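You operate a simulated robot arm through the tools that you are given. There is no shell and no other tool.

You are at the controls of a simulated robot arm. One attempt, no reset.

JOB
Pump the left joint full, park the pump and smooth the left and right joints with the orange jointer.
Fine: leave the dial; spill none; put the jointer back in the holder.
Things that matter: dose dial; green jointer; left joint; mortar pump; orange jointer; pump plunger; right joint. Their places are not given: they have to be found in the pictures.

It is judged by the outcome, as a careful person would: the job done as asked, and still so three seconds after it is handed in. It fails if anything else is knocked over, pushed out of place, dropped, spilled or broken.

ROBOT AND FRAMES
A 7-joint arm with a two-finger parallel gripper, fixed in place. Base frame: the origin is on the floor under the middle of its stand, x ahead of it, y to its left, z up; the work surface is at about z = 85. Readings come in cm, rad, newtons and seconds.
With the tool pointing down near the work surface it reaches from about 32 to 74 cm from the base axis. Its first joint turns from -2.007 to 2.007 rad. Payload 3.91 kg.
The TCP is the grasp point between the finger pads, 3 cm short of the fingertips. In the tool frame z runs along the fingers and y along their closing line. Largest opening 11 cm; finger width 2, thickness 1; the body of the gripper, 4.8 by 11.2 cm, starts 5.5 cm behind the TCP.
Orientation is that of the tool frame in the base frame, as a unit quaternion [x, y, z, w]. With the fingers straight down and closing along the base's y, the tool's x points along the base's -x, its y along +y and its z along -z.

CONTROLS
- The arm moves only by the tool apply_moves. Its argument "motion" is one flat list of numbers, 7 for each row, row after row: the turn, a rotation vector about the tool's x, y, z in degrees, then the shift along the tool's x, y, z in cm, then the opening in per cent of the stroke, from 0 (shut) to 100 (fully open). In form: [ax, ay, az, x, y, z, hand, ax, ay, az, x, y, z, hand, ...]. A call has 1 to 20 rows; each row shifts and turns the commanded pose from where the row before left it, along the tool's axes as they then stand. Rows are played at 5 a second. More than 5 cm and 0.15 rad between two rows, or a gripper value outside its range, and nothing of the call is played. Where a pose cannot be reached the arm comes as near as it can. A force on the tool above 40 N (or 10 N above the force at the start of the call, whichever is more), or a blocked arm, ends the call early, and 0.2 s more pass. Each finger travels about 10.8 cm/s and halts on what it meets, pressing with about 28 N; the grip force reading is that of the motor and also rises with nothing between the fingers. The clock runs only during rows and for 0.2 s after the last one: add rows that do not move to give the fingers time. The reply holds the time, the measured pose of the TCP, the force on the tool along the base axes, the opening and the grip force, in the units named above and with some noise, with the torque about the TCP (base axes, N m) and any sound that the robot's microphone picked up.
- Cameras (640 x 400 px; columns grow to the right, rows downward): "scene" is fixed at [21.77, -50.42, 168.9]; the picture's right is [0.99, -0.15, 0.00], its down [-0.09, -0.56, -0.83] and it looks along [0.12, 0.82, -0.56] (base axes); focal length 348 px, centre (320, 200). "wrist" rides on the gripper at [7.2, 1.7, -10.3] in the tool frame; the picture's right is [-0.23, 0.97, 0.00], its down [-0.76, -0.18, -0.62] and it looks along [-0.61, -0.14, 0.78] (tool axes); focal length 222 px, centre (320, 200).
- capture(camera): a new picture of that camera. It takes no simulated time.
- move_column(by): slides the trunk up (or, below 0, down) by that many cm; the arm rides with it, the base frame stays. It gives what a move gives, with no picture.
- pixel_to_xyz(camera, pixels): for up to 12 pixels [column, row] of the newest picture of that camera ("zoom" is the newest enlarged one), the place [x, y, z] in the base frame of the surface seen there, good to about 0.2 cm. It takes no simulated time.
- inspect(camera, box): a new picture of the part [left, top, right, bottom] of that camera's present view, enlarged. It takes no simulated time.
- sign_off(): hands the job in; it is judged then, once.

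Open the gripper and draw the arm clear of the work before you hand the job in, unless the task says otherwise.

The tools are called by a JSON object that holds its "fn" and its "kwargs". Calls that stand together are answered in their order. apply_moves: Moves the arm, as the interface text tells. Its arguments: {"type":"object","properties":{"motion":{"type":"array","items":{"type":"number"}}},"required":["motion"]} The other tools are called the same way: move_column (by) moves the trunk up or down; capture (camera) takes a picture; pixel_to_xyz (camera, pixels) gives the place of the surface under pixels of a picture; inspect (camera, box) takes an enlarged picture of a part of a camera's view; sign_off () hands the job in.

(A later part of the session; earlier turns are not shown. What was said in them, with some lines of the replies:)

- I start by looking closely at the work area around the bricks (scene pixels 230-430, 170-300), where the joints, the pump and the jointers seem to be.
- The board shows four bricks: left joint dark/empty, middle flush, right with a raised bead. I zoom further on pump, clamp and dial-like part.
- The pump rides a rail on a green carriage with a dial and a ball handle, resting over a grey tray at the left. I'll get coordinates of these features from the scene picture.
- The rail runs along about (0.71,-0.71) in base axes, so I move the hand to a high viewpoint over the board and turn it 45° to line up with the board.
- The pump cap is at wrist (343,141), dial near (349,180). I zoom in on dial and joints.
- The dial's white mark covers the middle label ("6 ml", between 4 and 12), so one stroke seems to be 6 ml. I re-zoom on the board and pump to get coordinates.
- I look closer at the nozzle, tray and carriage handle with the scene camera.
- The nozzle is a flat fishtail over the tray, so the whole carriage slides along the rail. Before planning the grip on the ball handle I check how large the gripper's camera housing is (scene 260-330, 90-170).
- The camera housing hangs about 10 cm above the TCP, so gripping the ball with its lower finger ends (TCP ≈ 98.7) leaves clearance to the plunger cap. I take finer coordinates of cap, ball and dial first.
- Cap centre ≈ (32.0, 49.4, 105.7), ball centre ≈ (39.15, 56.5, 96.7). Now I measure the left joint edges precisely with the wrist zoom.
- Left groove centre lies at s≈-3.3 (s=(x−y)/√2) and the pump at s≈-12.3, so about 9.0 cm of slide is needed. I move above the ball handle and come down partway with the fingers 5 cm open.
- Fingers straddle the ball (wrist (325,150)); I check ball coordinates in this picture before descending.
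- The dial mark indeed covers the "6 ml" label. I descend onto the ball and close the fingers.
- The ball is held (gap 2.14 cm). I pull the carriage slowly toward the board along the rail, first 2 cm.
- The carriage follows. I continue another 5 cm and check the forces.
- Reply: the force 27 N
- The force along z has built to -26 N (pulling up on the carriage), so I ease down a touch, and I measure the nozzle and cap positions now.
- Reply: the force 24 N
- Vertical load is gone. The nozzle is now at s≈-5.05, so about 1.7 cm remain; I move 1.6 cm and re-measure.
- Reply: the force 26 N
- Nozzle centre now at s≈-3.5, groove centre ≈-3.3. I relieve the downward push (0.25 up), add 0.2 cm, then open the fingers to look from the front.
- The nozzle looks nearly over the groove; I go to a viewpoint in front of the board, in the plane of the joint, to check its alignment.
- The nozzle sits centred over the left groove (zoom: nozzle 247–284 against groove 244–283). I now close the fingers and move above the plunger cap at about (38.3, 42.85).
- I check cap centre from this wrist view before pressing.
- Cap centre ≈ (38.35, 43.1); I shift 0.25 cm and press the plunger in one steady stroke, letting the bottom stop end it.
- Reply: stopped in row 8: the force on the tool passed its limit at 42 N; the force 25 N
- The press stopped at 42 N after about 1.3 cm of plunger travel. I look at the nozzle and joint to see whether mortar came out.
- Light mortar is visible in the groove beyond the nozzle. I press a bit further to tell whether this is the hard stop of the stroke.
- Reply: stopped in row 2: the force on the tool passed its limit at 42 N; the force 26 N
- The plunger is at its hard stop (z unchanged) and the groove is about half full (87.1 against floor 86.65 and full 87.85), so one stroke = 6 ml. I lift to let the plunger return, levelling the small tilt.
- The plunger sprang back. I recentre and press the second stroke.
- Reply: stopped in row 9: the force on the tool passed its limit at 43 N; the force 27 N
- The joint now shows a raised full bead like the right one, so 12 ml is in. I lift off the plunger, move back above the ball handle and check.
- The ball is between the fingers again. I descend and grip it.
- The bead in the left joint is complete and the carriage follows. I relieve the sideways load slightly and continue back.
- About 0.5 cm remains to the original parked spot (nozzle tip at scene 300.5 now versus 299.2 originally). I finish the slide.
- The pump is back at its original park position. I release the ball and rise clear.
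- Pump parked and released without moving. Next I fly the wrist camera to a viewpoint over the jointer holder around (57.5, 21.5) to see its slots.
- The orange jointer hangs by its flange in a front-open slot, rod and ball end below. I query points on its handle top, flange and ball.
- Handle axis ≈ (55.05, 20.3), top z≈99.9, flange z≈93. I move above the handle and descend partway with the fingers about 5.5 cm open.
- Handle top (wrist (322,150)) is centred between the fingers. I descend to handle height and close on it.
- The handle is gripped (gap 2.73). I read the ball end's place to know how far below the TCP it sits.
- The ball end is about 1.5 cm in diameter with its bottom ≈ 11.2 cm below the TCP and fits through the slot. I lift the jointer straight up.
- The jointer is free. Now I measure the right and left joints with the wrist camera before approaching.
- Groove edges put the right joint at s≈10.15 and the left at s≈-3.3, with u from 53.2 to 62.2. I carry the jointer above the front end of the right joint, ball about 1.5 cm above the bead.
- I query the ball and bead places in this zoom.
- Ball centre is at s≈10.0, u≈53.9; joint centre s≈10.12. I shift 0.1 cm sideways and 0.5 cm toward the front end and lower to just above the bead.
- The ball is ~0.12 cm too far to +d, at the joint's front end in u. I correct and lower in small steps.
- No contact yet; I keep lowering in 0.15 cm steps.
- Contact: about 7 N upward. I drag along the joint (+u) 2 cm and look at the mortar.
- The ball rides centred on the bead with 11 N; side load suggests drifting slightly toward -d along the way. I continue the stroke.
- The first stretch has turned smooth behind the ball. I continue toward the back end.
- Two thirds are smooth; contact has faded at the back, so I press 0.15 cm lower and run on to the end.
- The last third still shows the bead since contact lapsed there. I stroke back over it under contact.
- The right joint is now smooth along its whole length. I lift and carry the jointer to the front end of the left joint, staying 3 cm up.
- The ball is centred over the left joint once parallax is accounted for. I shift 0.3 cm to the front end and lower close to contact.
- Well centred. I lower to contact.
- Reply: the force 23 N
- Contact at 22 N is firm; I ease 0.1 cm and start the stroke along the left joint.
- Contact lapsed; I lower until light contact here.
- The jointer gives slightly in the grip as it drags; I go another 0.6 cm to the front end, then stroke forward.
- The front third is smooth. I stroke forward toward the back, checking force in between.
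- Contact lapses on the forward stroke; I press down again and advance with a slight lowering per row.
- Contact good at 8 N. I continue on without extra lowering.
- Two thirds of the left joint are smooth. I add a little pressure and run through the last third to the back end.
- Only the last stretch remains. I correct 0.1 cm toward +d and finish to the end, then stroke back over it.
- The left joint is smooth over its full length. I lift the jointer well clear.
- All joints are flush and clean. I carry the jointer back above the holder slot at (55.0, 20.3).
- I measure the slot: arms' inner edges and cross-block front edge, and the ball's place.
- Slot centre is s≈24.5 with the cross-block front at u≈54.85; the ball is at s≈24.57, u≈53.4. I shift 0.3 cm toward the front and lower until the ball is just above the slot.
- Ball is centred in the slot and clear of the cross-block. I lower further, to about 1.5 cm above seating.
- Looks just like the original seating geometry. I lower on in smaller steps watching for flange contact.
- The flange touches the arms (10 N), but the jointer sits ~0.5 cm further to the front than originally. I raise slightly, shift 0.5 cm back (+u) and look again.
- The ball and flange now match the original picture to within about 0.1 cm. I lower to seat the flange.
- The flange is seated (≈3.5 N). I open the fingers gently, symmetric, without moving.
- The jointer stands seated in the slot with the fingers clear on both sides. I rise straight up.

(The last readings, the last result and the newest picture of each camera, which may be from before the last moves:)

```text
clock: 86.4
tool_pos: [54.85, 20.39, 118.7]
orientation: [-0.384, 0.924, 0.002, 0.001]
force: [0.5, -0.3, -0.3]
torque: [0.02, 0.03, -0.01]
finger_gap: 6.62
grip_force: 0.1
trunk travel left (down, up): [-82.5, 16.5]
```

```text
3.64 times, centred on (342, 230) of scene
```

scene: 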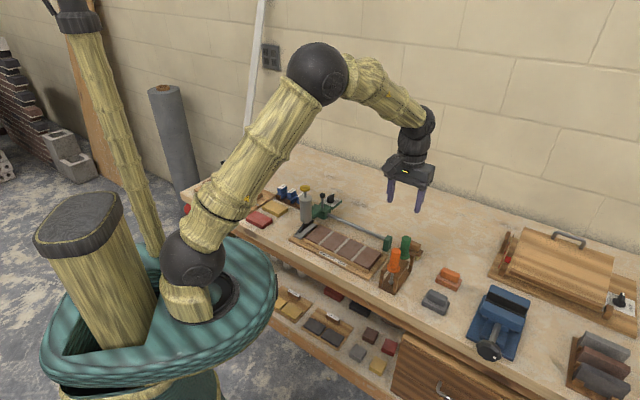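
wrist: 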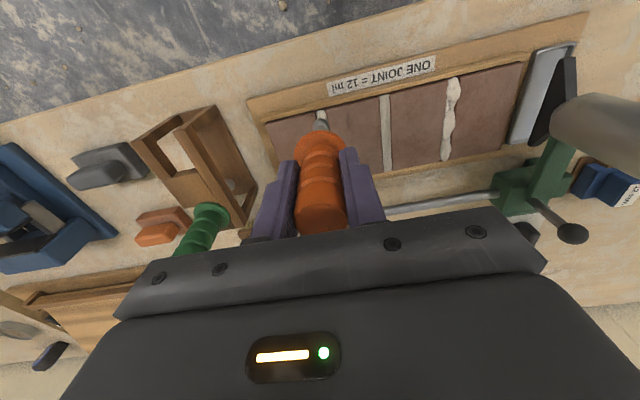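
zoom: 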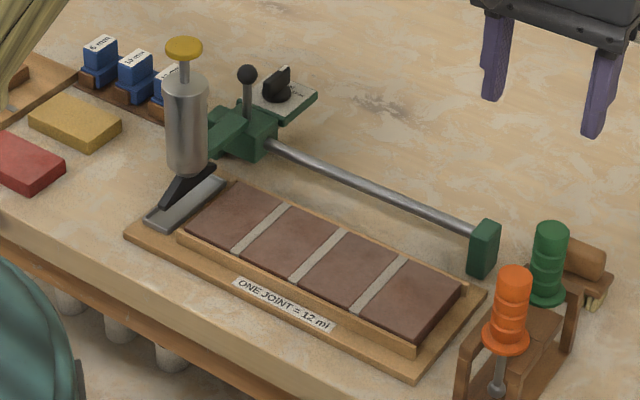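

Everything stands as at the start, with all three joints flush. I check the dial and joints once more up close and draw the arm back a bit.

{"fn": "apply_moves", "kwargs": {"motion": [0, 0, 0, 3, 0, -1.5, 60, 0, 0, 0, 3, 0, -1.5, 60, 0, 0, 0, 3, 0, -1.5, 60, 0, 0, 0, 3, 0, -1.5, 60, 0, 0, 0, 0, 0, 0, 60, 0, 0, 0, 0, 0, 0, 60]}}

{"fn": "inspect", "kwargs": {"camera": "scene", "box": [288, 180, 352, 220]}}

{"fn": "inspect", "kwargs": {"camera": "scene", "box": [300, 215, 390, 280]}}

{"fn": "capture", "kwargs": {"camera": "wrist"}}

```text
clock: 87.8
tool_pos: [46.57, 11.87, 124.5]
orientation: [-0.383, 0.924, 0.002, 0.0]
force: [-0.1, 0.6, -1.0]
torque: [0.0, 0.03, 0.01]
finger_gap: 6.58
grip_force: 0.1
trunk travel left (down, up): [-82.5, 16.5]
```

```text
10.00 times, centred on (320, 200) of scene
```

zoom: 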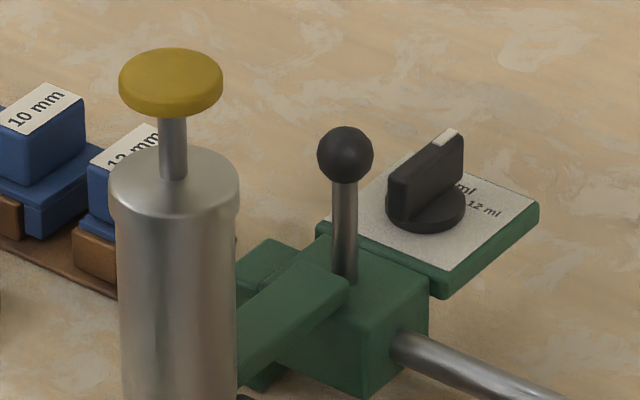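

```text
6.15 times, centred on (345, 248) of scene
```

zoom: 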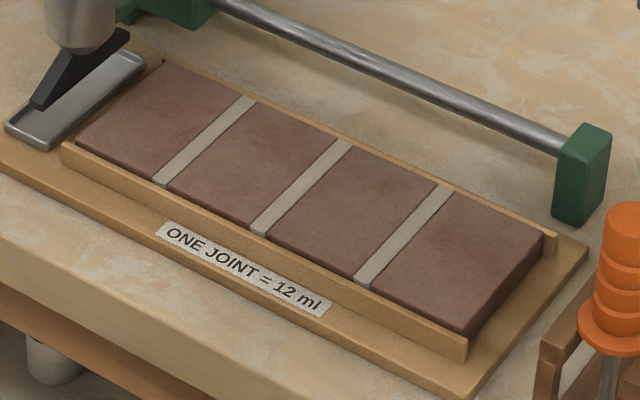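

```text
taken
```

wrist: 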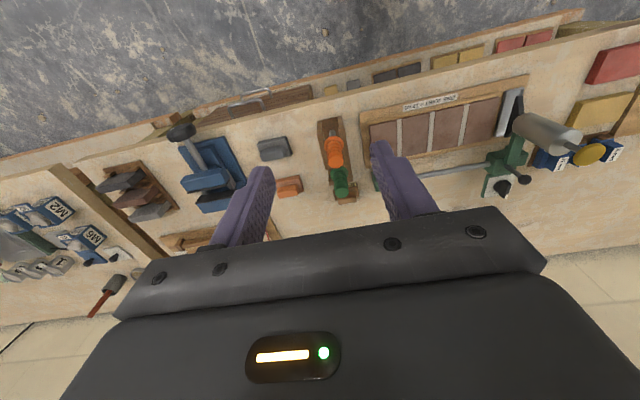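

The dial is as it was, the pump is parked over its tray, and the left and right joints are full and smooth. The orange jointer is back in the holder, nothing was spilled, and the gripper is open and clear, so I hand the job in.

{"fn": "sign_off", "kwargs": {}}

```text
The job is handed in.
```

The job is done and handed in; I don't have the judge's result.

- **Left joint:** I filled it with two full strokes of the pump. The dial was on 6 ml, so that gives the 12 ml marked on the board.
- **Pump:** It is parked over its tray in its original spot, and the dial still reads 6 ml.
- **Smoothing:** The left and right joints are smooth along their full length, done with the orange jointer. I had to go back over some stretches where the jointer had lost contact.
- **Orange jointer:** It is back in its holder slot, seated on its flange, within about half a centimetre of where it was.
- **Everything else:** The last pictures show no spilled mortar and nothing out of place on the bench. The gripper is open and the arm is clear.
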